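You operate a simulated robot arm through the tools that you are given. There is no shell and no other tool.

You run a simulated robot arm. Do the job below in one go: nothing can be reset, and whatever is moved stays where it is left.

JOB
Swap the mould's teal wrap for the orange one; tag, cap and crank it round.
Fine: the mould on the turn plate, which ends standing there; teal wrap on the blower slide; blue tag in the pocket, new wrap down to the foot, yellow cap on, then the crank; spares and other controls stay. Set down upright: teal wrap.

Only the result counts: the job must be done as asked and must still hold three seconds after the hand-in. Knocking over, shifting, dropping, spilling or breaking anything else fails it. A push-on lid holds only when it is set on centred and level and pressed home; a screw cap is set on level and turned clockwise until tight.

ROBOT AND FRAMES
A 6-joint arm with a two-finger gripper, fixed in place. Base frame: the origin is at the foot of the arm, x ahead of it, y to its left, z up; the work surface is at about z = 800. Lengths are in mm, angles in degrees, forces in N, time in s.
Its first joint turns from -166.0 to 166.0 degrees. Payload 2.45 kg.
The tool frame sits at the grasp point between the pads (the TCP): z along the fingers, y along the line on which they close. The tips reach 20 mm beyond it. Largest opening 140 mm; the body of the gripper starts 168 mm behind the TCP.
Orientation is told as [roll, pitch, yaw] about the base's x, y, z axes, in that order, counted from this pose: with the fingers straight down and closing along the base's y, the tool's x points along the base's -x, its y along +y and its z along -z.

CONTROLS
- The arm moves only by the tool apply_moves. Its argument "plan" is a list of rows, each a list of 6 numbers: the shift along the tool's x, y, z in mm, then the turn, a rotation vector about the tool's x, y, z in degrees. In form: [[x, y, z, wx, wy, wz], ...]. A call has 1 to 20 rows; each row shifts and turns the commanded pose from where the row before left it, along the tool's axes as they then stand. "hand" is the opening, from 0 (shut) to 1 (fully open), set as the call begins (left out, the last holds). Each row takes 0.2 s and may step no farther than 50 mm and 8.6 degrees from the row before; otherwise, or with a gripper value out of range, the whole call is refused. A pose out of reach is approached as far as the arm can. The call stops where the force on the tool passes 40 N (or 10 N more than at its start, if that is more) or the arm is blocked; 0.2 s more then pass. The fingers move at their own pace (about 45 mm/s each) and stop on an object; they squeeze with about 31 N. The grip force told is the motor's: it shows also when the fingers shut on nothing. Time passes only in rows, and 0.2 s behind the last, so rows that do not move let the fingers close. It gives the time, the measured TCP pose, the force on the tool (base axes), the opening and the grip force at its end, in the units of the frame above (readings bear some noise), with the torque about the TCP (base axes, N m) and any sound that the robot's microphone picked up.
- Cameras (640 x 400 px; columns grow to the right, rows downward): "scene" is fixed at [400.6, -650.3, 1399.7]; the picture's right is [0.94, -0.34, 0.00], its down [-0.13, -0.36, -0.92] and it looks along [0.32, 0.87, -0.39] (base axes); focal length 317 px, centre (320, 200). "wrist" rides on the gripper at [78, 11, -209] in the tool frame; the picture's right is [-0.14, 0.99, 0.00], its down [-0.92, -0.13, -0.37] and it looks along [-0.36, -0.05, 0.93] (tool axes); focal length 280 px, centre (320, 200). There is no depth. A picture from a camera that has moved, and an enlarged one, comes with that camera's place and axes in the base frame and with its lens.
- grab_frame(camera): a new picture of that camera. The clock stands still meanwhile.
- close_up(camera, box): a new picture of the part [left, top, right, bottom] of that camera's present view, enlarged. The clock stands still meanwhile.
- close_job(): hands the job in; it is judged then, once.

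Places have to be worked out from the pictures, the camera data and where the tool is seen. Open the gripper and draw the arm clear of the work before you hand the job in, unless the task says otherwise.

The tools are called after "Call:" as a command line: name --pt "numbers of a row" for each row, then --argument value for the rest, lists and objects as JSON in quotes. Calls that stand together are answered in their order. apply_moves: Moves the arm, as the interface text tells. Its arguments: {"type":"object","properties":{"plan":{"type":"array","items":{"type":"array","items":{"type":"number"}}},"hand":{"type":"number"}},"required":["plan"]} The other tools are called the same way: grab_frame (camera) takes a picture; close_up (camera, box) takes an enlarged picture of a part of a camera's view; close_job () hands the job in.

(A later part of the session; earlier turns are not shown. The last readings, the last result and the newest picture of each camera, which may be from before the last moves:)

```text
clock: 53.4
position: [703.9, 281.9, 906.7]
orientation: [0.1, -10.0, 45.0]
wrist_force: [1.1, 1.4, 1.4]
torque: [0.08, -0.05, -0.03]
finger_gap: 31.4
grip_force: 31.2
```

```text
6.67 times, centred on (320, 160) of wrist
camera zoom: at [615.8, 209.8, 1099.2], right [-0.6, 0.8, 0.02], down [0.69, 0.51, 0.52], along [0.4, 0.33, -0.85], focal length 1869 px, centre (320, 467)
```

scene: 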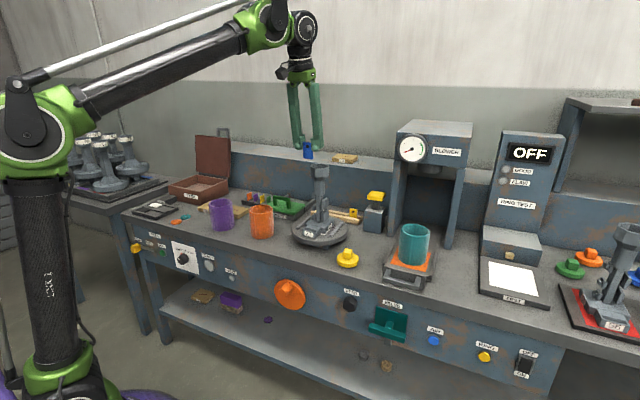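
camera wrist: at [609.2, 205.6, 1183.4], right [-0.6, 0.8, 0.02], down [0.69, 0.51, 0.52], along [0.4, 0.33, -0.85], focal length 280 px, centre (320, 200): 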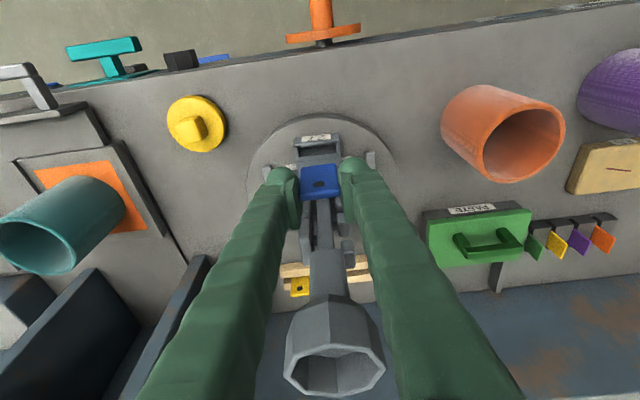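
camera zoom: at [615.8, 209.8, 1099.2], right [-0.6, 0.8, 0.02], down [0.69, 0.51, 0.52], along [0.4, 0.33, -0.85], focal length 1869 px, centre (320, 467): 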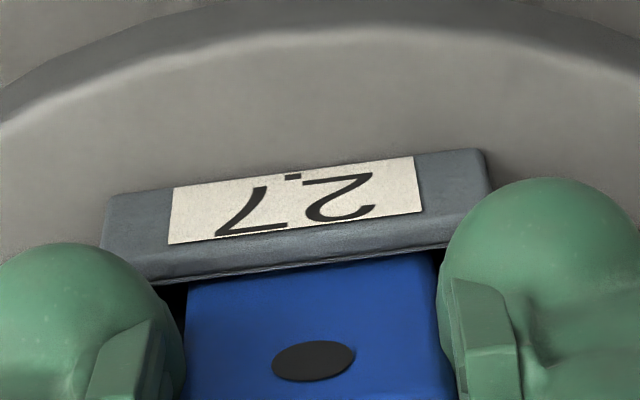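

Now it touches the front wall, so the slot is just slightly wider than the tag; I centre by 0.9 mm and go down the rest.

Call:
apply_moves --pt "-0.9 0 0.16 0 0 0" --pt "0.35 0 1.97 0 0 0" --pt "0.35 0 1.97 0 0 0" --pt "0 0 0 0 0 0"

Call:
apply_moves --pt "0.26 0 1.48 0 0 0" --pt "0.26 0 1.48 0 0 0" --pt "0 0 0 0 0 0"

Call:
close_up --camera "scene" --box '[298, 205, 338, 245]'

```text
clock: 54.4
position: [705.2, 282.3, 903.8]
orientation: [0.0, -9.9, 45.0]
wrist_force: [1.7, 0.5, 15.3]
torque: [0.03, 0.0, 0.01]
finger_gap: 31.1
grip_force: 31.1
```

```text
clock: 55.2
position: [703.4, 283.1, 898.7]
orientation: [-0.1, -10.0, 45.0]
wrist_force: [0.5, 0.1, 22.4]
torque: [-0.02, 0.0, 0.03]
finger_gap: 31.5
grip_force: 30.7
```

```text
10.00 times, centred on (318, 225) of scene
camera zoom: at [400.6, -650.3, 1399.7], right [0.94, -0.34, 0.0], down [-0.13, -0.36, -0.92], along [0.32, 0.87, -0.39], focal length 3166 px, centre (340, -50)
```

zoom: 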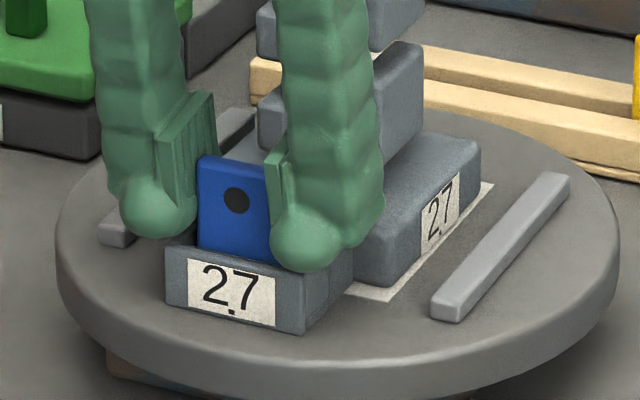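

The tag rests on the pocket floor (22 N upward). I open the fingers to release it.

Call:
apply_moves --pt "0 0 0 0 0 0" --pt "0 0 0 0 0 0" --pt "0 0 0 0 0 0" --hand 0.4

Call:
close_up --camera "scene" --box '[298, 205, 338, 245]'

Call:
close_up --camera "wrist" --box '[260, 110, 380, 200]'

```text
clock: 56.0
position: [705.0, 282.6, 898.0]
orientation: [0.1, -9.9, 45.0]
wrist_force: [0.1, -1.0, 1.1]
torque: [-0.01, -0.01, -0.03]
finger_gap: 55.8
grip_force: 0.0
```

```text
10.00 times, centred on (318, 225) of scene
camera zoom: at [400.6, -650.3, 1399.7], right [0.94, -0.34, 0.0], down [-0.13, -0.36, -0.92], along [0.32, 0.87, -0.39], focal length 3166 px, centre (340, -50)
```

zoom: 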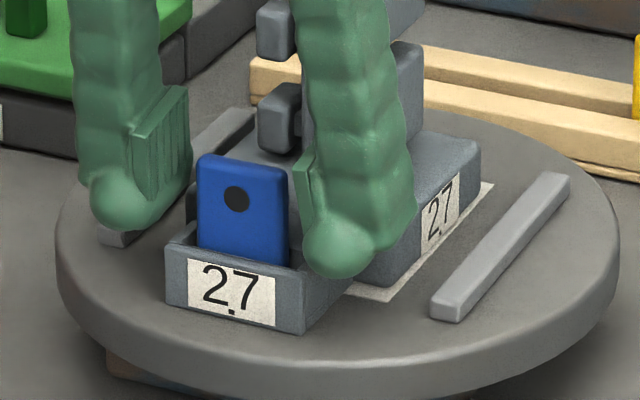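

```text
4.44 times, centred on (320, 155) of wrist
camera zoom: at [616.9, 210.4, 1090.9], right [-0.6, 0.8, 0.02], down [0.69, 0.51, 0.52], along [0.4, 0.33, -0.85], focal length 1246 px, centre (320, 400)
```

zoom: 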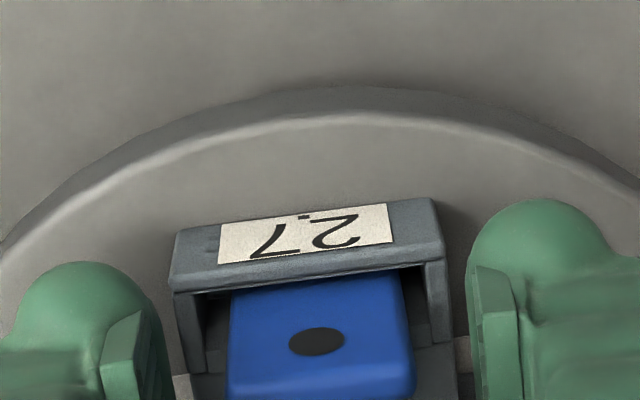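

Blue tag sits in the pocket, upright. I withdraw up and back, level the tool, open the hand and go above the orange wrap.

Call:
apply_moves --pt "-3.47 0 -19.7 0 0 0" --pt "-3.47 0 -19.7 0 0 0" --pt "-3.47 0 -19.7 0 0 0" --pt "3.8 0 -36.2 0 0 0" --pt "3.8 0 -36.2 0 0 0" --pt "3.8 0 -36.2 0 0 0" --pt "3.8 0 -36.2 0 0 0" --pt "0 0 0 0 5 0" --pt "0 0 0 0 5 0" --pt "0 0 0 0 0 0"

Call:
apply_moves --pt "-9 36.8 0 0 0 0" --pt "-9 36.8 0 0 0 0" --pt "-9 36.8 0 0 0 0" --pt "-9 36.8 0 0 0 0" --pt "-9 36.8 0 0 0 0" --pt "-9 36.8 0 0 0 0" --pt "0 0 0 0 0 0" --hand 1

Call:
grab_frame --camera "wrist"

Call:
grab_frame --camera "scene"

Call:
close_up --camera "scene" --box '[285, 155, 355, 250]'

```text
clock: 58.2
position: [677.1, 254.1, 1099.0]
orientation: [0.0, 0.1, 45.1]
wrist_force: [0.3, 0.3, -0.5]
torque: [-0.01, 0.01, -0.03]
finger_gap: 55.7
grip_force: 0.0
```

```text
clock: 59.8
position: [557.7, 449.9, 1095.8]
orientation: [0.1, -0.1, 44.9]
wrist_force: [-0.8, 0.7, 0.3]
torque: [0.02, -0.03, -0.01]
finger_gap: 139.8
grip_force: 0.0
```

```text
taken
camera wrist: at [494.6, 402.5, 1304.6], right [-0.6, 0.8, 0.0], down [0.74, 0.56, 0.37], along [0.29, 0.22, -0.93], focal length 280 px, centre (320, 200)
```

wrist: 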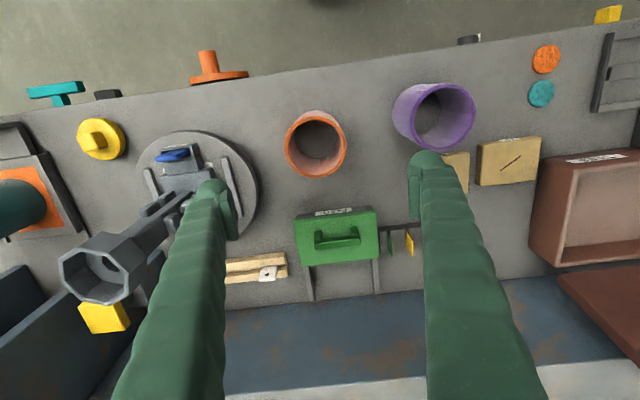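

```text
taken
```

scene: 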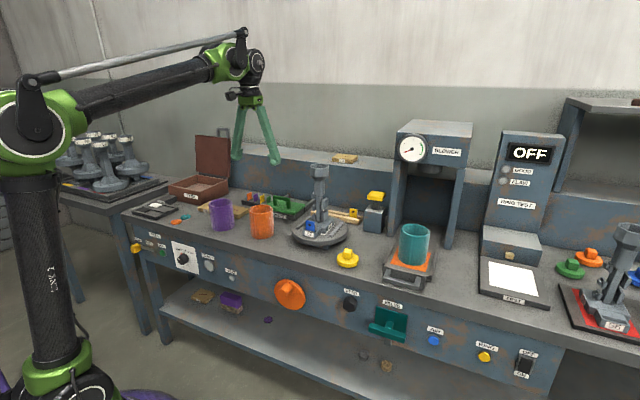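

```text
4.21 times, centred on (320, 202) of scene
camera zoom: at [400.6, -650.3, 1399.7], right [0.94, -0.34, 0.0], down [-0.13, -0.36, -0.92], along [0.32, 0.87, -0.39], focal length 1333 px, centre (320, 190)
```

zoom: 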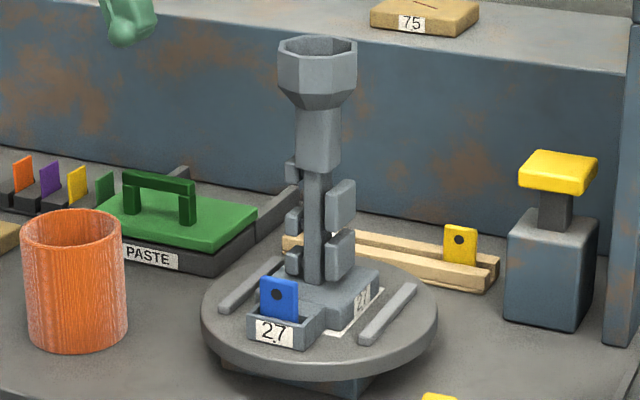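

The tag stands in the pocket and the mould is where it was. I zoom on the orange wrap to centre on it.

Call:
close_up --camera "wrist" --box '[270, 95, 366, 185]'

Call:
close_up --camera "scene" --box '[235, 190, 295, 250]'

```text
4.44 times, centred on (318, 140) of wrist
camera zoom: at [494.6, 402.5, 1304.6], right [-0.6, 0.8, 0.0], down [0.74, 0.56, 0.37], along [0.29, 0.22, -0.93], focal length 1246 px, centre (329, 467)
```

zoom: 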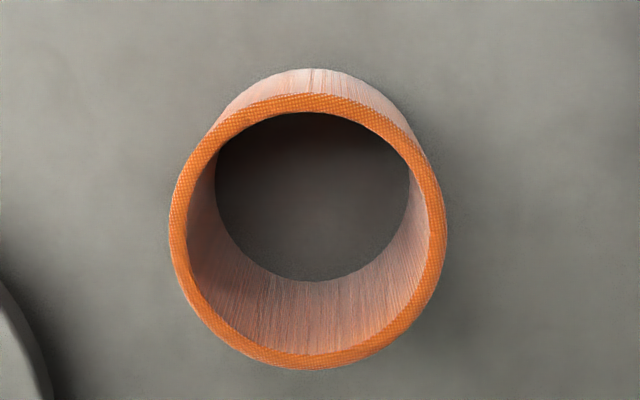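

```text
6.67 times, centred on (265, 220) of scene
camera zoom: at [400.6, -650.3, 1399.7], right [0.94, -0.34, 0.0], down [-0.13, -0.36, -0.92], along [0.32, 0.87, -0.39], focal length 2111 px, centre (687, 67)
```

zoom: 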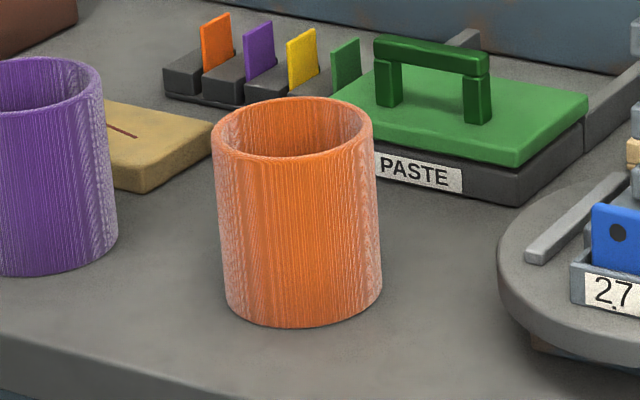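

Orange wrap rim centre is (561, 443.5, 902). I shift to it and descend around it.

Call:
apply_moves --pt "2.2 -6.9 0 0 0 0" --pt "0 0 30 0 0 0" --pt "0 0 30 0 0 0" --pt "0 0 30 0 0 0" --pt "0 0 30 0 0 0" --pt "0 0 25 0 0 0" --pt "0 0 0 0 0 0"

Call:
grab_frame --camera "wrist"

Call:
close_up --camera "scene" --box '[205, 130, 325, 260]'

```text
clock: 61.4
position: [560.6, 441.9, 954.2]
orientation: [0.0, 0.1, 45.0]
wrist_force: [0.0, -0.7, 0.3]
torque: [-0.01, 0.01, 0.03]
finger_gap: 140.2
grip_force: 0.1
```

```text
taken
camera wrist: at [498.6, 395.2, 1162.9], right [-0.6, 0.8, 0.0], down [0.74, 0.56, 0.37], along [0.29, 0.22, -0.93], focal length 280 px, centre (320, 200)
```

wrist: 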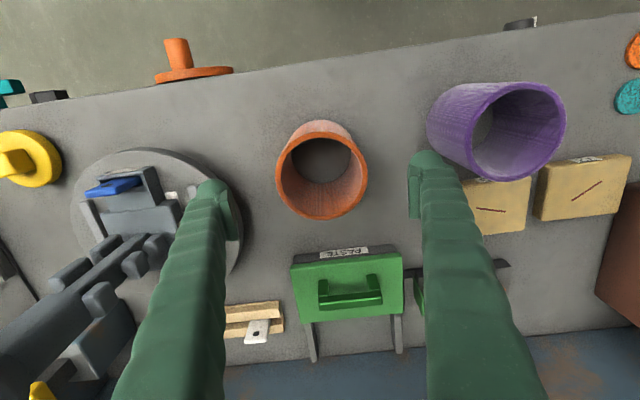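

```text
3.08 times, centred on (265, 195) of scene
camera zoom: at [400.6, -650.3, 1399.7], right [0.94, -0.34, 0.0], down [-0.13, -0.36, -0.92], along [0.32, 0.87, -0.39], focal length 974 px, centre (489, 215)
```

zoom: 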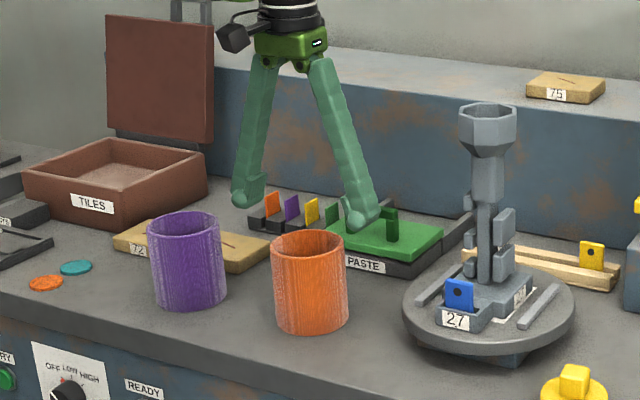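

Verify the rim centre once more from here before lowering.

Call:
close_up --camera "wrist" --box '[260, 105, 384, 230]'

```text
3.20 times, centred on (322, 168) of wrist
camera zoom: at [498.6, 395.2, 1162.9], right [-0.6, 0.8, 0.0], down [0.74, 0.56, 0.37], along [0.29, 0.22, -0.93], focal length 897 px, centre (314, 304)
```

zoom: 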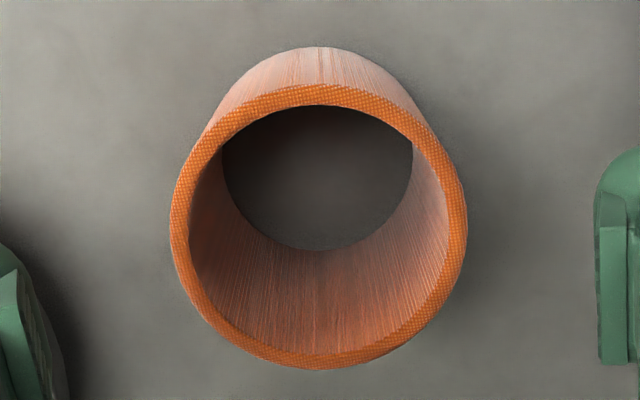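

Centre agrees within 1 mm. I descend to z≈878 and close on the orange wrap.

Call:
apply_moves --pt "0 1 19 0 0 0" --pt "0 0 19 0 0 0" --pt "0 0 19 0 0 0" --pt "0 0 19 0 0 0" --pt "0 0 0 0 0 0"

Call:
apply_moves --pt "0 0 0 0 0 0" --pt "0 0 0 0 0 0" --pt "0 0 0 0 0 0" --pt "0 0 0 0 0 0" --pt "0 0 0 0 0 0" --pt "0 0 0 0 0 0" --hand 0

Call:
grab_frame --camera "wrist"

Call:
close_up --camera "scene" --box '[205, 130, 325, 260]'

```text
clock: 62.6
position: [561.8, 444.1, 878.2]
orientation: [0.0, 0.1, 45.1]
wrist_force: [0.6, 0.3, 0.3]
torque: [-0.01, 0.01, -0.04]
finger_gap: 139.8
grip_force: 0.1
```

```text
clock: 64.0
position: [560.2, 443.5, 878.5]
orientation: [0.0, 0.0, 45.1]
wrist_force: [1.1, 0.8, 1.2]
torque: [-0.02, 0.02, 0.05]
finger_gap: 94.6
grip_force: 31.3
```

```text
taken
camera wrist: at [498.2, 396.2, 1088.0], right [-0.6, 0.8, 0.0], down [0.74, 0.56, 0.37], along [0.29, 0.22, -0.93], focal length 280 px, centre (320, 200)
```

wrist: 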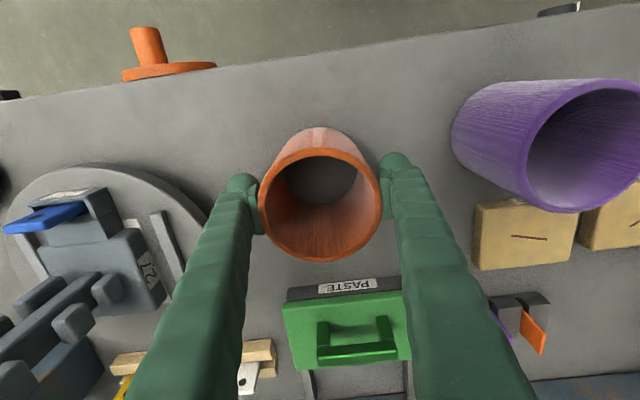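

```text
3.08 times, centred on (265, 195) of scene
camera zoom: at [400.6, -650.3, 1399.7], right [0.94, -0.34, 0.0], down [-0.13, -0.36, -0.92], along [0.32, 0.87, -0.39], focal length 974 px, centre (489, 215)
```

zoom: 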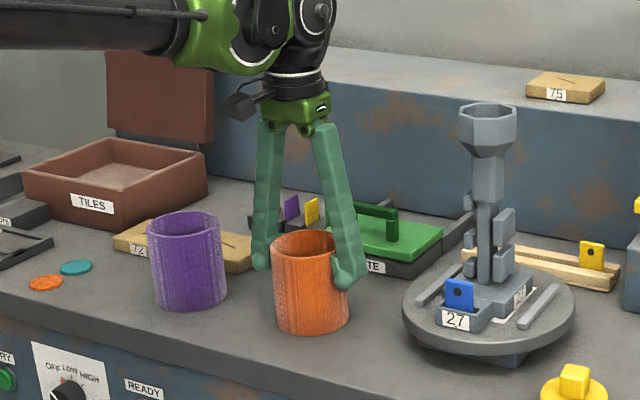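

Orange wrap gripped (94.6 mm, 31 N), its axis matching the TCP. I lift it high and carry it to in front of the mould head for a last alignment check.

Call:
apply_moves --pt "0 0 -8 0 0 0" --pt "0 0 -24 0 0 0" --pt "0 0 -40 0 0 0" --pt "0 0 -40 0 0 0" --pt "0 0 -40 0 0 0" --pt "0 0 -40 0 0 0" --pt "0 0 -40 0 0 0" --pt "0 0 -40 0 0 0" --pt "0 0 -40 0 0 0" --pt "5 -35.8 0 0 0 0" --pt "5 -35.8 0 0 0 0" --pt "5 -35.8 0 0 0 0" --pt "5 -35.8 0 0 0 0" --pt "5 -35.8 0 0 0 0" --pt "5 -35.8 0 0 0 0" --pt "0 0 0 0 0 0"

Call:
grab_frame --camera "wrist"

Call:
grab_frame --camera "scene"

```text
clock: 67.4
position: [691.2, 269.5, 1190.6]
orientation: [0.1, 0.0, 45.0]
wrist_force: [0.0, 0.6, -0.1]
torque: [0.02, 0.0, 0.02]
finger_gap: 94.0
grip_force: 31.1
```

```text
taken
camera wrist: at [628.4, 223.2, 1399.3], right [-0.6, 0.8, 0.0], down [0.74, 0.56, 0.37], along [0.29, 0.22, -0.93], focal length 280 px, centre (320, 200)
```

wrist: 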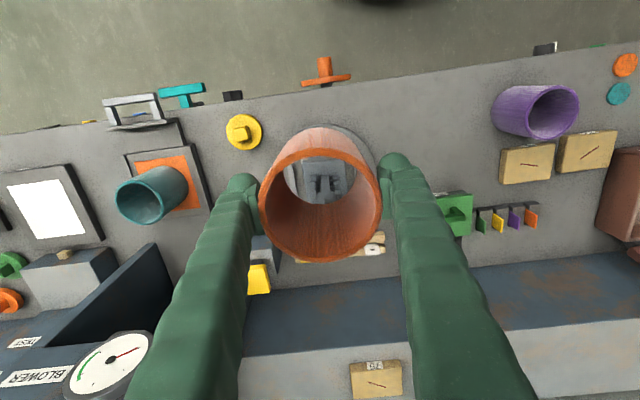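

```text
taken
```

scene: 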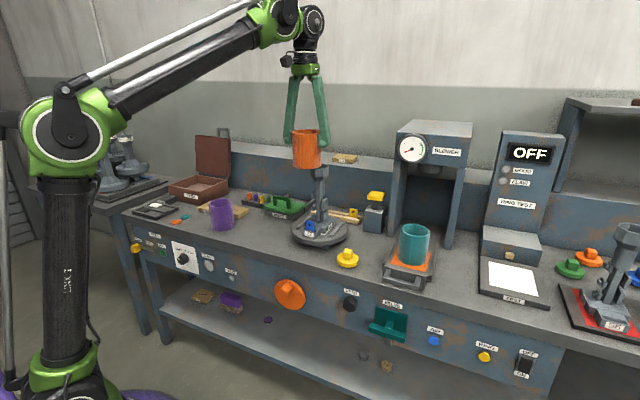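

The wrap hides the head from here; I back away 75 mm so the camera sees the head over the wrap.

Call:
apply_moves --pt "37.5 0 0 0 0 0" --pt "37.5 0 0 0 0 0" --pt "0 0 0 0 0 0"

Call:
grab_frame --camera "wrist"

Call:
close_up --camera "wrist" --box '[270, 190, 390, 300]'

Call:
close_up --camera "scene" --box '[300, 155, 340, 185]'

```text
clock: 68.2
position: [637.2, 219.3, 1190.4]
orientation: [0.0, 0.0, 44.9]
wrist_force: [0.0, -0.4, -0.1]
torque: [0.02, 0.02, -0.02]
finger_gap: 94.2
grip_force: 30.6
```

```text
taken
camera wrist: at [575.0, 171.8, 1400.7], right [-0.6, 0.8, 0.0], down [0.74, 0.56, 0.37], along [0.29, 0.22, -0.93], focal length 280 px, centre (320, 200)
```

wrist: 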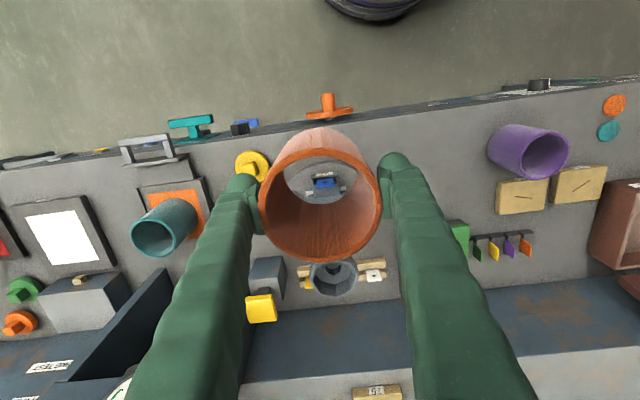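

```text
3.64 times, centred on (330, 245) of wrist
camera zoom: at [575.0, 171.8, 1400.7], right [-0.6, 0.8, 0.0], down [0.74, 0.56, 0.37], along [0.29, 0.22, -0.93], focal length 1020 px, centre (284, 36)
```

zoom: 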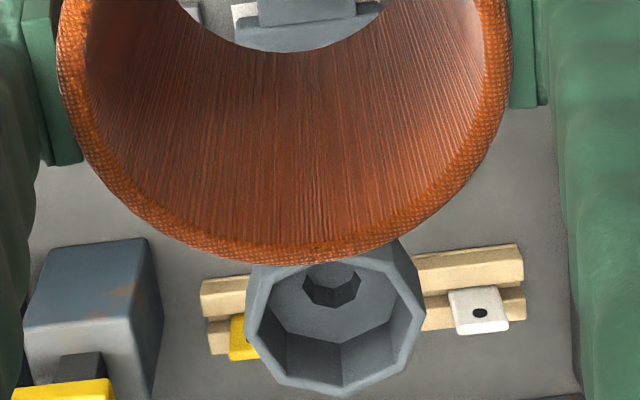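

```text
13.33 times, centred on (320, 170) of scene
camera zoom: at [400.6, -650.3, 1399.7], right [0.94, -0.34, 0.0], down [-0.13, -0.36, -0.92], along [0.32, 0.87, -0.39], focal length 4221 px, centre (320, 600)
```

zoom: 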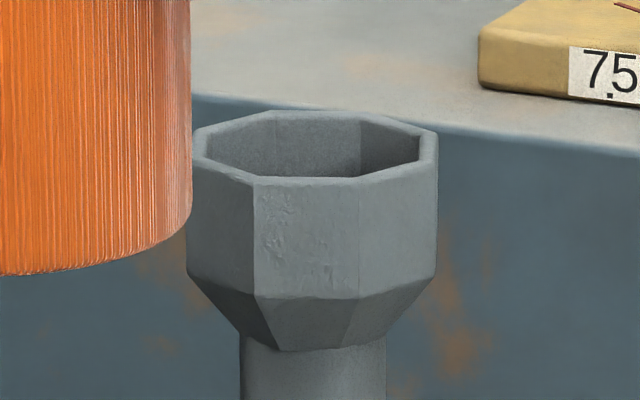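

Head centre from both cameras: about (756, 332). Pose readings are a bit noisy, so I take two still readings to average before moving over the head.

Call:
apply_moves --pt "0 0 0 0 0 0"

Call:
apply_moves --pt "0 0 0 0 0 0"

Call:
apply_moves --pt "0 0 0 0 0 0"

Call:
apply_moves --pt "0 0 0 0 0 0"

```text
clock: 68.6
position: [637.7, 218.6, 1190.5]
orientation: [0.0, 0.0, 45.0]
wrist_force: [-0.7, -0.2, -0.7]
torque: [0.01, 0.03, 0.02]
finger_gap: 94.0
grip_force: 31.1
```

```text
clock: 69.0
position: [637.1, 219.7, 1191.6]
orientation: [0.0, 0.0, 45.0]
wrist_force: [-0.2, 1.0, -1.5]
torque: [0.0, -0.03, 0.0]
finger_gap: 94.0
grip_force: 31.1
```

```text
clock: 69.4
position: [637.6, 217.7, 1191.6]
orientation: [0.0, 0.0, 44.9]
wrist_force: [-0.7, -0.9, -0.7]
torque: [-0.01, 0.0, 0.02]
finger_gap: 94.1
grip_force: 30.9
```

```text
clock: 69.8
position: [638.5, 218.5, 1191.9]
orientation: [0.0, 0.0, 45.1]
wrist_force: [0.4, -0.4, -0.2]
torque: [0.0, -0.04, 0.05]
finger_gap: 93.9
grip_force: 31.1
```

Averaged pose gives w=605.6, s=296.2; I move dw +163.7, ds +3.3 to be right over the head.

Call:
apply_moves --pt "-32.74 -0.66 0 0 0 0" --pt "-32.74 -0.66 0 0 0 0" --pt "-32.74 -0.66 0 0 0 0" --pt "-32.74 -0.66 0 0 0 0" --pt "-32.74 -0.66 0 0 0 0" --pt "0 0 0 0 0 0"

Call:
grab_frame --camera "wrist"

Call:
close_up --camera "wrist" --box '[255, 130, 385, 270]'

Call:
close_up --camera "scene" --box '[290, 120, 350, 190]'

```text
clock: 71.2
position: [758.6, 330.3, 1189.5]
orientation: [0.0, 0.0, 44.9]
wrist_force: [-1.1, 0.4, -1.1]
torque: [0.01, -0.01, -0.04]
finger_gap: 93.6
grip_force: 30.6
```

```text
taken
camera wrist: at [694.6, 283.6, 1399.4], right [-0.6, 0.8, 0.0], down [0.74, 0.56, 0.37], along [0.29, 0.22, -0.93], focal length 280 px, centre (320, 200)
```

wrist: 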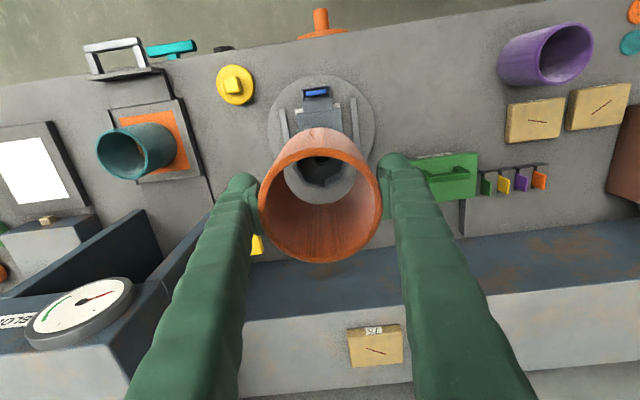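

```text
2.86 times, centred on (320, 200) of wrist
camera zoom: at [694.6, 283.6, 1399.4], right [-0.6, 0.8, 0.0], down [0.74, 0.56, 0.37], along [0.29, 0.22, -0.93], focal length 801 px, centre (320, 200)
```

zoom: 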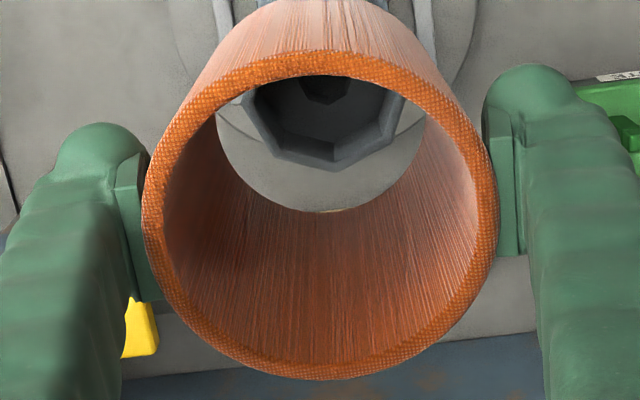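

```text
5.71 times, centred on (320, 155) of scene
camera zoom: at [400.6, -650.3, 1399.7], right [0.94, -0.34, 0.0], down [-0.13, -0.36, -0.92], along [0.32, 0.87, -0.39], focal length 1809 px, centre (320, 457)
```

zoom: 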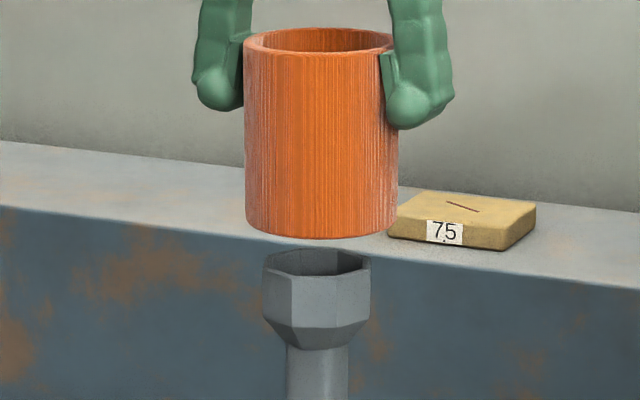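

The wrap is about 2 mm too far toward +s relative to the head; I correct that and descend the first 50 mm over the head.

Call:
apply_moves --pt "0.5 2 0 0 0 0" --pt "0 0 10 0 0 0" --pt "0 0 10 0 0 0" --pt "0 0 10 0 0 0" --pt "0 0 10 0 0 0" --pt "0 0 10 0 0 0" --pt "0 0 0 0 0 0"

Call:
close_up --camera "wrist" --box '[255, 130, 385, 270]'

Call:
close_up --camera "scene" --box '[290, 130, 350, 200]'

```text
clock: 72.8
position: [755.4, 330.5, 1139.8]
orientation: [0.0, 0.0, 44.9]
wrist_force: [0.4, 0.2, 0.1]
torque: [-0.01, -0.03, -0.01]
finger_gap: 93.6
grip_force: 30.9
```

```text
2.86 times, centred on (320, 200) of wrist
camera zoom: at [692.5, 283.7, 1349.5], right [-0.6, 0.8, 0.0], down [0.74, 0.56, 0.37], along [0.29, 0.22, -0.93], focal length 801 px, centre (320, 200)
```

zoom: 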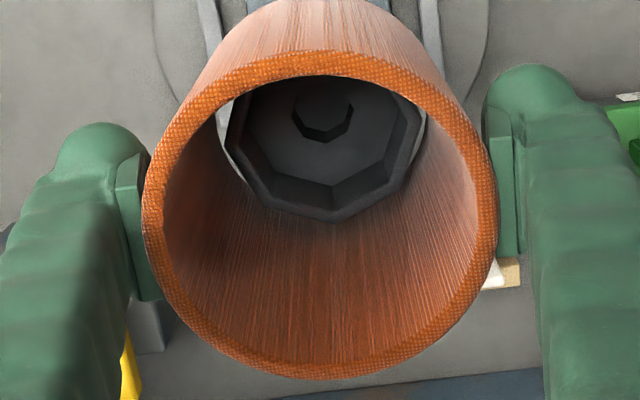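

```text
5.71 times, centred on (320, 165) of scene
camera zoom: at [400.6, -650.3, 1399.7], right [0.94, -0.34, 0.0], down [-0.13, -0.36, -0.92], along [0.32, 0.87, -0.39], focal length 1809 px, centre (320, 400)
```

zoom: 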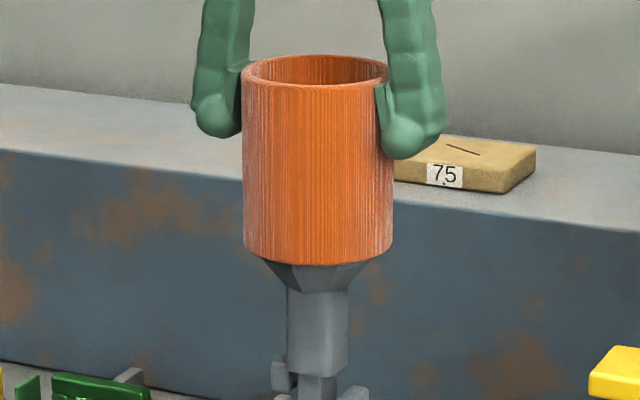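

The wrap is over the head without contact and centred. I continue down 110 mm.

Call:
apply_moves --pt "0 0.3 11 0 0 0" --pt "0 0 11 0 0 0" --pt "0 0 11 0 0 0" --pt "0 0 11 0 0 0" --pt "0 0 11 0 0 0" --pt "0 0 11 0 0 0" --pt "0 0 11 0 0 0" --pt "0 0 11 0 0 0" --pt "0 0 11 0 0 0" --pt "0 0 11 0 0 0" --pt "0 0 0 0 0 0"

Call:
close_up --camera "wrist" --box '[240, 100, 400, 300]'

Call:
close_up --camera "scene" --box '[280, 145, 360, 250]'

```text
clock: 75.2
position: [755.3, 329.9, 1029.1]
orientation: [0.0, 0.0, 45.0]
wrist_force: [0.2, 0.0, -1.2]
torque: [0.0, -0.03, 0.0]
finger_gap: 93.4
grip_force: 30.8
```

```text
2.00 times, centred on (320, 200) of wrist
camera zoom: at [691.6, 283.5, 1239.3], right [-0.6, 0.8, 0.0], down [0.74, 0.56, 0.37], along [0.29, 0.22, -0.93], focal length 561 px, centre (320, 200)
```

zoom: 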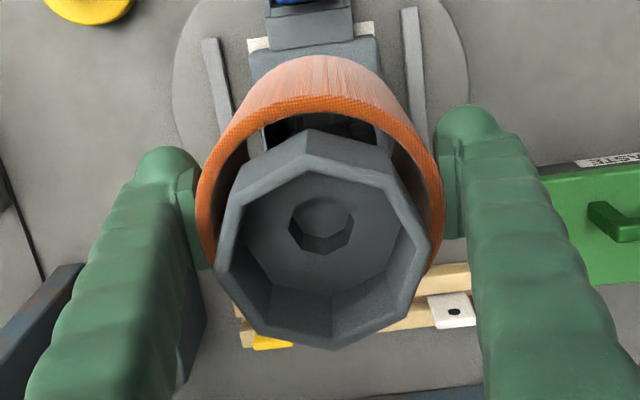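

```text
3.81 times, centred on (320, 198) of scene
camera zoom: at [400.6, -650.3, 1399.7], right [0.94, -0.34, 0.0], down [-0.13, -0.36, -0.92], along [0.32, 0.87, -0.39], focal length 1206 px, centre (320, 210)
```

zoom: 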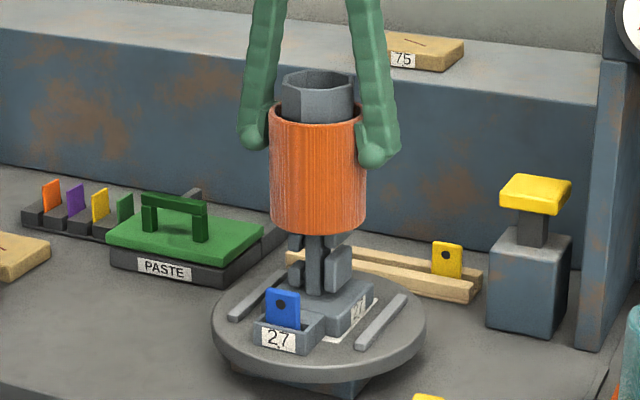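

Good; I nudge 1 mm and continue down toward the foot.

Call:
apply_moves --pt "0 1 10 0 0 0" --pt "0 0 10 0 0 0" --pt "0 0 10 0 0 0" --pt "0 0 10 0 0 0" --pt "0 0 10 0 0 0" --pt "0 0 10 0 0 0" --pt "0 0 6 0 0 0" --pt "0 0 0 0 0 0"

Call:
apply_moves --pt "0 0 2 0 0 0" --pt "0 0 2 0 0 0" --pt "0 0 2 0 0 0"

Call:
close_up --camera "scene" --box '[280, 145, 360, 250]'

```text
clock: 77.0
position: [753.9, 330.6, 964.3]
orientation: [0.0, -0.1, 44.9]
wrist_force: [5.5, -1.5, 20.4]
torque: [0.15, 0.5, -0.01]
finger_gap: 93.2
grip_force: 31.7
```

```text
clock: 77.4
position: [754.5, 330.5, 962.9]
orientation: [-0.1, 0.0, 45.1]
wrist_force: [0.4, -3.1, 11.3]
torque: [0.4, 0.01, 0.02]
finger_gap: 93.4
grip_force: 31.2
stopped in row 2: the force on the tool passed its limit at 44 N (the readings are from after the stop); the commanded pose is now the measured one
```

```text
3.81 times, centred on (320, 198) of scene
camera zoom: at [400.6, -650.3, 1399.7], right [0.94, -0.34, 0.0], down [-0.13, -0.36, -0.92], along [0.32, 0.87, -0.39], focal length 1206 px, centre (320, 210)
```

zoom: 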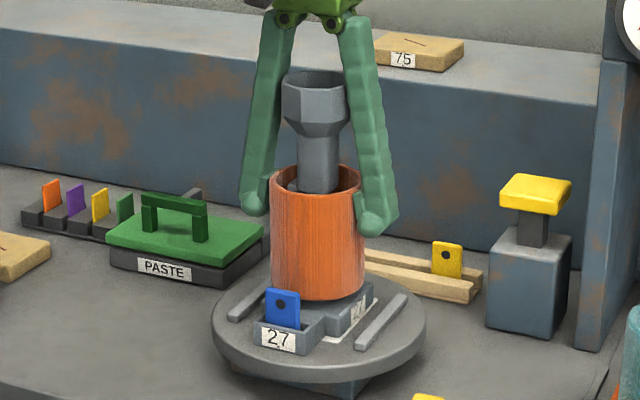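

The wrap met resistance at z≈963, about 12 mm sooner than expected. I look closely at its lower edge and interior.

Call:
close_up --camera "scene" --box '[295, 205, 350, 245]'

Call:
close_up --camera "wrist" --box '[240, 60, 400, 260]'

```text
10.00 times, centred on (322, 225) of scene
camera zoom: at [400.6, -650.3, 1399.7], right [0.94, -0.34, 0.0], down [-0.13, -0.36, -0.92], along [0.32, 0.87, -0.39], focal length 3166 px, centre (295, -50)
```

zoom: 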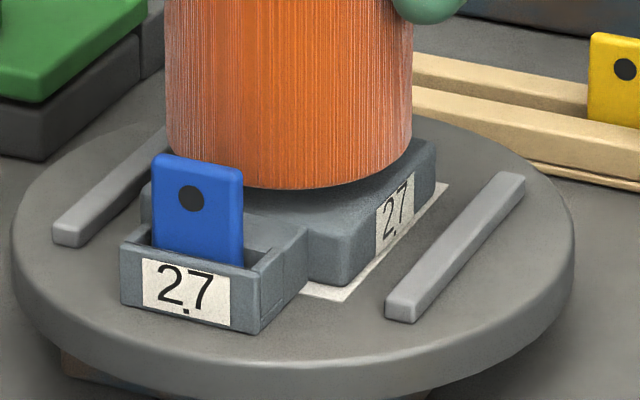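

```text
2.00 times, centred on (320, 160) of wrist
camera zoom: at [691.0, 283.9, 1172.7], right [-0.6, 0.8, 0.0], down [0.74, 0.56, 0.37], along [0.29, 0.22, -0.93], focal length 561 px, centre (320, 280)
```

zoom: 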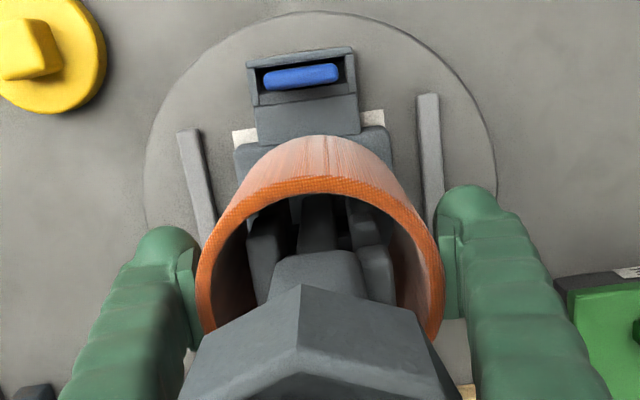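

Let me zoom inside the wrap to see what it is catching on.

Call:
close_up --camera "wrist" --box '[285, 120, 355, 170]'

Call:
close_up --camera "scene" --box '[300, 180, 345, 235]'

```text
8.00 times, centred on (320, 145) of wrist
camera zoom: at [691.0, 283.9, 1172.7], right [-0.6, 0.8, 0.0], down [0.74, 0.56, 0.37], along [0.29, 0.22, -0.93], focal length 2243 px, centre (320, 640)
```

zoom: 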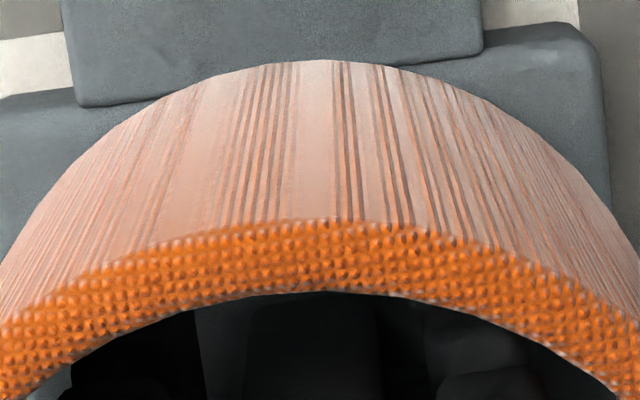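

```text
7.27 times, centred on (322, 208) of scene
camera zoom: at [400.6, -650.3, 1399.7], right [0.94, -0.34, 0.0], down [-0.13, -0.36, -0.92], along [0.32, 0.87, -0.39], focal length 2302 px, centre (302, 146)
```

zoom: 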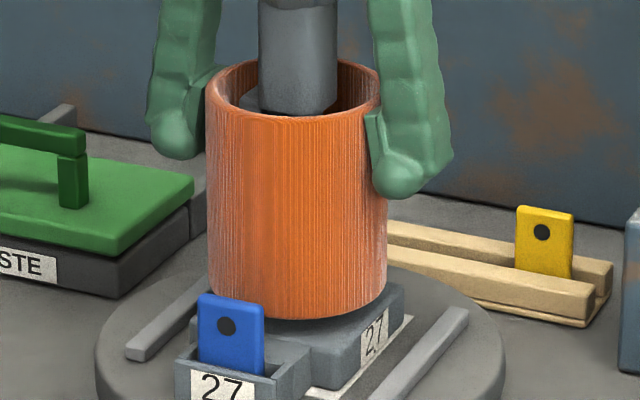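

The wrap seems slightly off to the left/front relative to the neck. I lift 6 mm to free it and measure rim versus neck in high zoom.

Call:
apply_moves --pt "0 0 -3 0 0 0" --pt "0 0 -3 0 0 0" --pt "0 0 0 0 0 0"

Call:
close_up --camera "scene" --box '[300, 180, 345, 205]'

Call:
close_up --camera "scene" --box '[300, 205, 345, 235]'

Call:
close_up --camera "wrist" --box '[255, 100, 385, 240]'

```text
clock: 78.2
position: [753.0, 331.4, 967.7]
orientation: [0.0, 0.0, 45.0]
wrist_force: [-0.3, -0.2, -5.4]
torque: [0.03, -0.01, 0.0]
finger_gap: 93.4
grip_force: 31.3
```

```text
14.22 times, centred on (322, 192) of scene
camera zoom: at [400.6, -650.3, 1399.7], right [0.94, -0.34, 0.0], down [-0.13, -0.36, -0.92], along [0.32, 0.87, -0.39], focal length 4503 px, centre (284, 307)
```

zoom: 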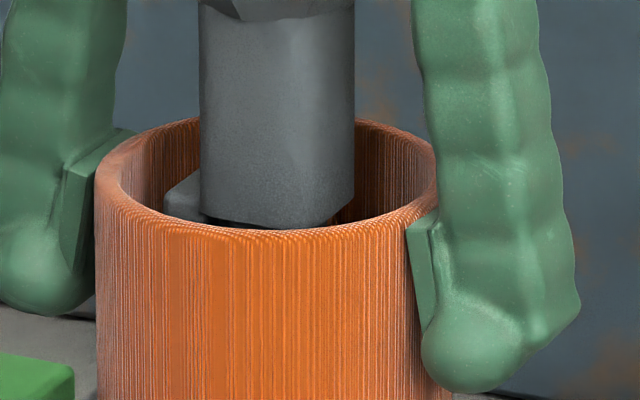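

```text
13.33 times, centred on (322, 220) of scene
camera zoom: at [400.6, -650.3, 1399.7], right [0.94, -0.34, 0.0], down [-0.13, -0.36, -0.92], along [0.32, 0.87, -0.39], focal length 4221 px, centre (287, -67)
```

zoom: 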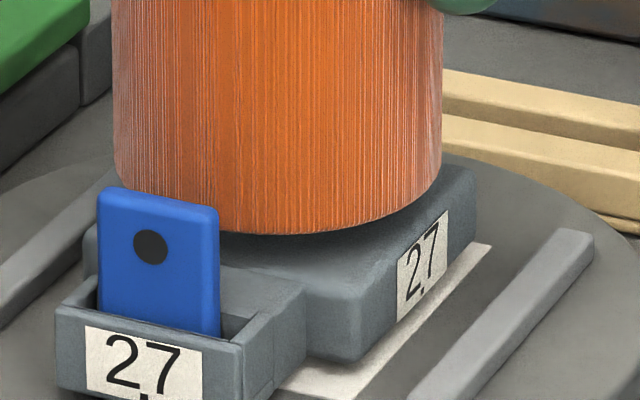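

```text
2.86 times, centred on (320, 170) of wrist
camera zoom: at [691.3, 284.6, 1177.7], right [-0.6, 0.8, 0.0], down [0.74, 0.56, 0.37], along [0.29, 0.22, -0.93], focal length 801 px, centre (320, 286)
```

zoom: 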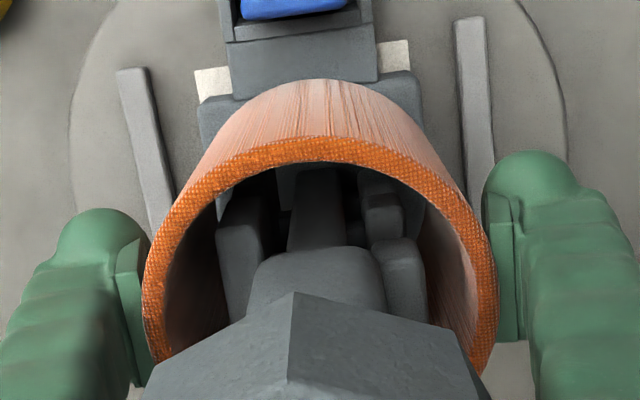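

The −5.4 N and the raised pocket suggest the mould is hanging on the wrap (jammed on the knobs). I lower it back immediately, gently.

Call:
apply_moves --pt "0 0 1 0 0 0" --pt "0 0 1 0 0 0" --pt "0 0 1 0 0 0" --pt "0 0 0 0 0 0"

Call:
close_up --camera "scene" --box '[298, 205, 338, 245]'

```text
clock: 79.2
position: [754.0, 330.0, 964.8]
orientation: [0.0, 0.0, 45.0]
wrist_force: [1.8, 0.4, 0.6]
torque: [-0.11, 0.15, -0.03]
finger_gap: 93.5
grip_force: 31.1
```

```text
10.00 times, centred on (318, 225) of scene
camera zoom: at [400.6, -650.3, 1399.7], right [0.94, -0.34, 0.0], down [-0.13, -0.36, -0.92], along [0.32, 0.87, -0.39], focal length 3166 px, centre (340, -50)
```

zoom: 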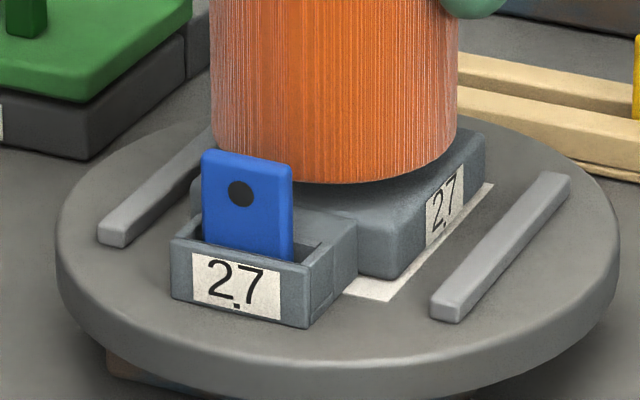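

The head is wedged between the upper, converging parts of the fingers (not the wrap on the knobs); the mould is standing again. I release here: the wrap is already round the stem and only ~10 mm above the foot.

Call:
apply_moves --pt "0 0 0 0 0 0" --pt "0 0 0 0 0 0" --pt "0 0 0 0 0 0" --pt "0 0 0 0 0 0" --hand 1

Call:
close_up --camera "scene" --box '[285, 145, 355, 250]'

Call:
close_up --camera "scene" --box '[298, 205, 338, 245]'

Call:
grab_frame --camera "wrist"

```text
clock: 80.2
position: [754.4, 331.7, 964.5]
orientation: [0.1, 0.0, 44.9]
wrist_force: [-0.1, 0.6, -0.4]
torque: [0.0, 0.01, -0.03]
finger_gap: 139.8
grip_force: 0.0
```

```text
3.81 times, centred on (320, 198) of scene
camera zoom: at [400.6, -650.3, 1399.7], right [0.94, -0.34, 0.0], down [-0.13, -0.36, -0.92], along [0.32, 0.87, -0.39], focal length 1206 px, centre (320, 210)
```

zoom: 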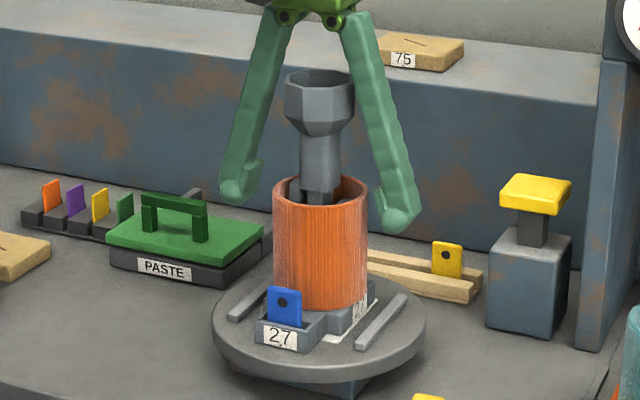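

```text
10.00 times, centred on (318, 225) of scene
camera zoom: at [400.6, -650.3, 1399.7], right [0.94, -0.34, 0.0], down [-0.13, -0.36, -0.92], along [0.32, 0.87, -0.39], focal length 3166 px, centre (340, -50)
```

zoom: 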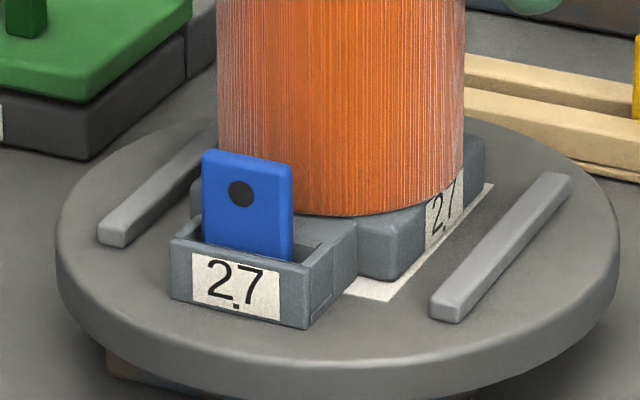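

```text
taken
camera wrist: at [691.3, 284.2, 1174.6], right [-0.6, 0.8, 0.0], down [0.74, 0.56, 0.37], along [0.29, 0.22, -0.93], focal length 280 px, centre (320, 200)
```

wrist: 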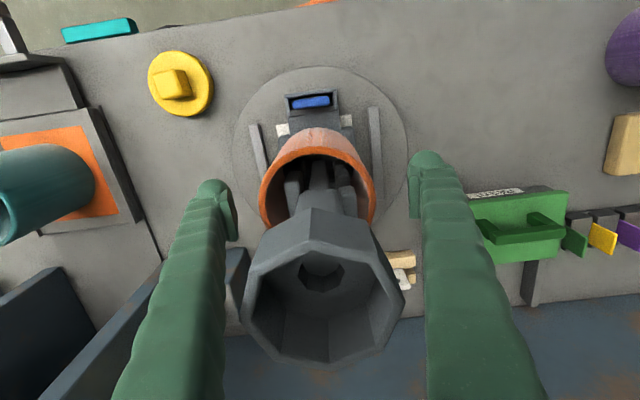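

The orange wrap is down on the foot and everything stands. I lift the open gripper straight up clear of the head and back off for a measuring view.

Call:
apply_moves --pt "0 0 -15 0 0 0" --pt "0 0 -25 0 0 0" --pt "0 0 -40 0 0 0" --pt "0 0 -40 0 0 0" --pt "0 0 -40 0 0 0" --pt "0 0 -40 0 0 0" --pt "40 0 0 0 0 0" --pt "35 0 0 0 0 0" --pt "0 0 0 0 0 0"

Call:
grab_frame --camera "wrist"

Call:
close_up --camera "wrist" --box '[260, 80, 390, 250]'

Call:
close_up --camera "scene" --box '[285, 155, 355, 250]'

```text
clock: 82.2
position: [702.8, 279.3, 1165.5]
orientation: [0.0, 0.0, 45.0]
wrist_force: [-0.2, -0.4, 0.6]
torque: [0.01, 0.0, -0.04]
finger_gap: 139.8
grip_force: 0.0
```

```text
taken
camera wrist: at [639.8, 232.3, 1374.9], right [-0.6, 0.8, 0.0], down [0.74, 0.56, 0.37], along [0.29, 0.22, -0.93], focal length 280 px, centre (320, 200)
```

wrist: 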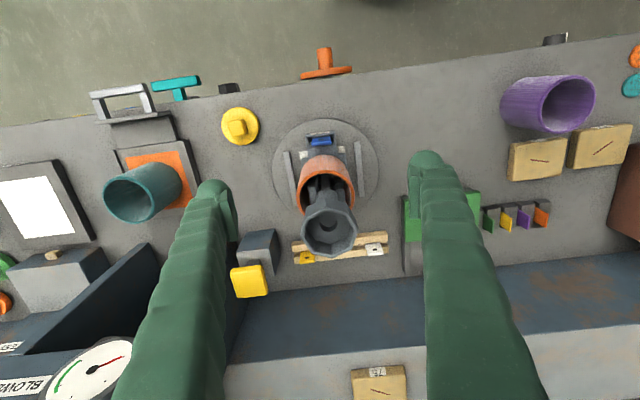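

```text
2.35 times, centred on (325, 165) of wrist
camera zoom: at [639.8, 232.3, 1374.9], right [-0.6, 0.8, 0.0], down [0.74, 0.56, 0.37], along [0.29, 0.22, -0.93], focal length 660 px, centre (308, 282)
```

zoom: 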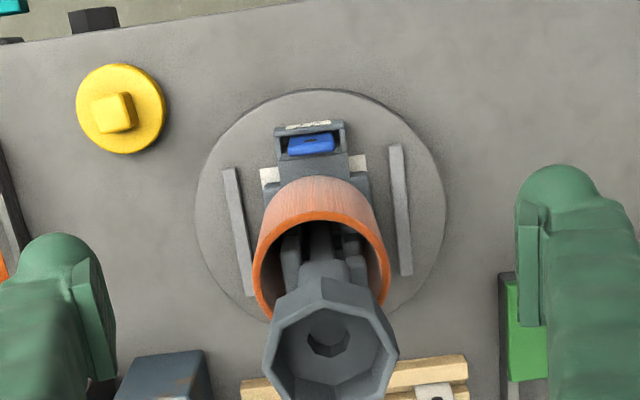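

```text
4.21 times, centred on (320, 202) of scene
camera zoom: at [400.6, -650.3, 1399.7], right [0.94, -0.34, 0.0], down [-0.13, -0.36, -0.92], along [0.32, 0.87, -0.39], focal length 1333 px, centre (320, 190)
```

zoom: 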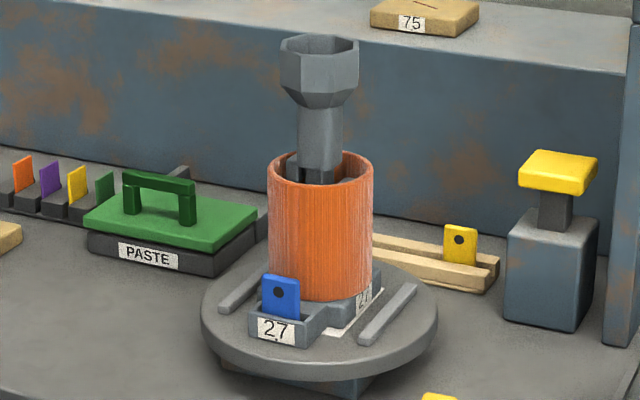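

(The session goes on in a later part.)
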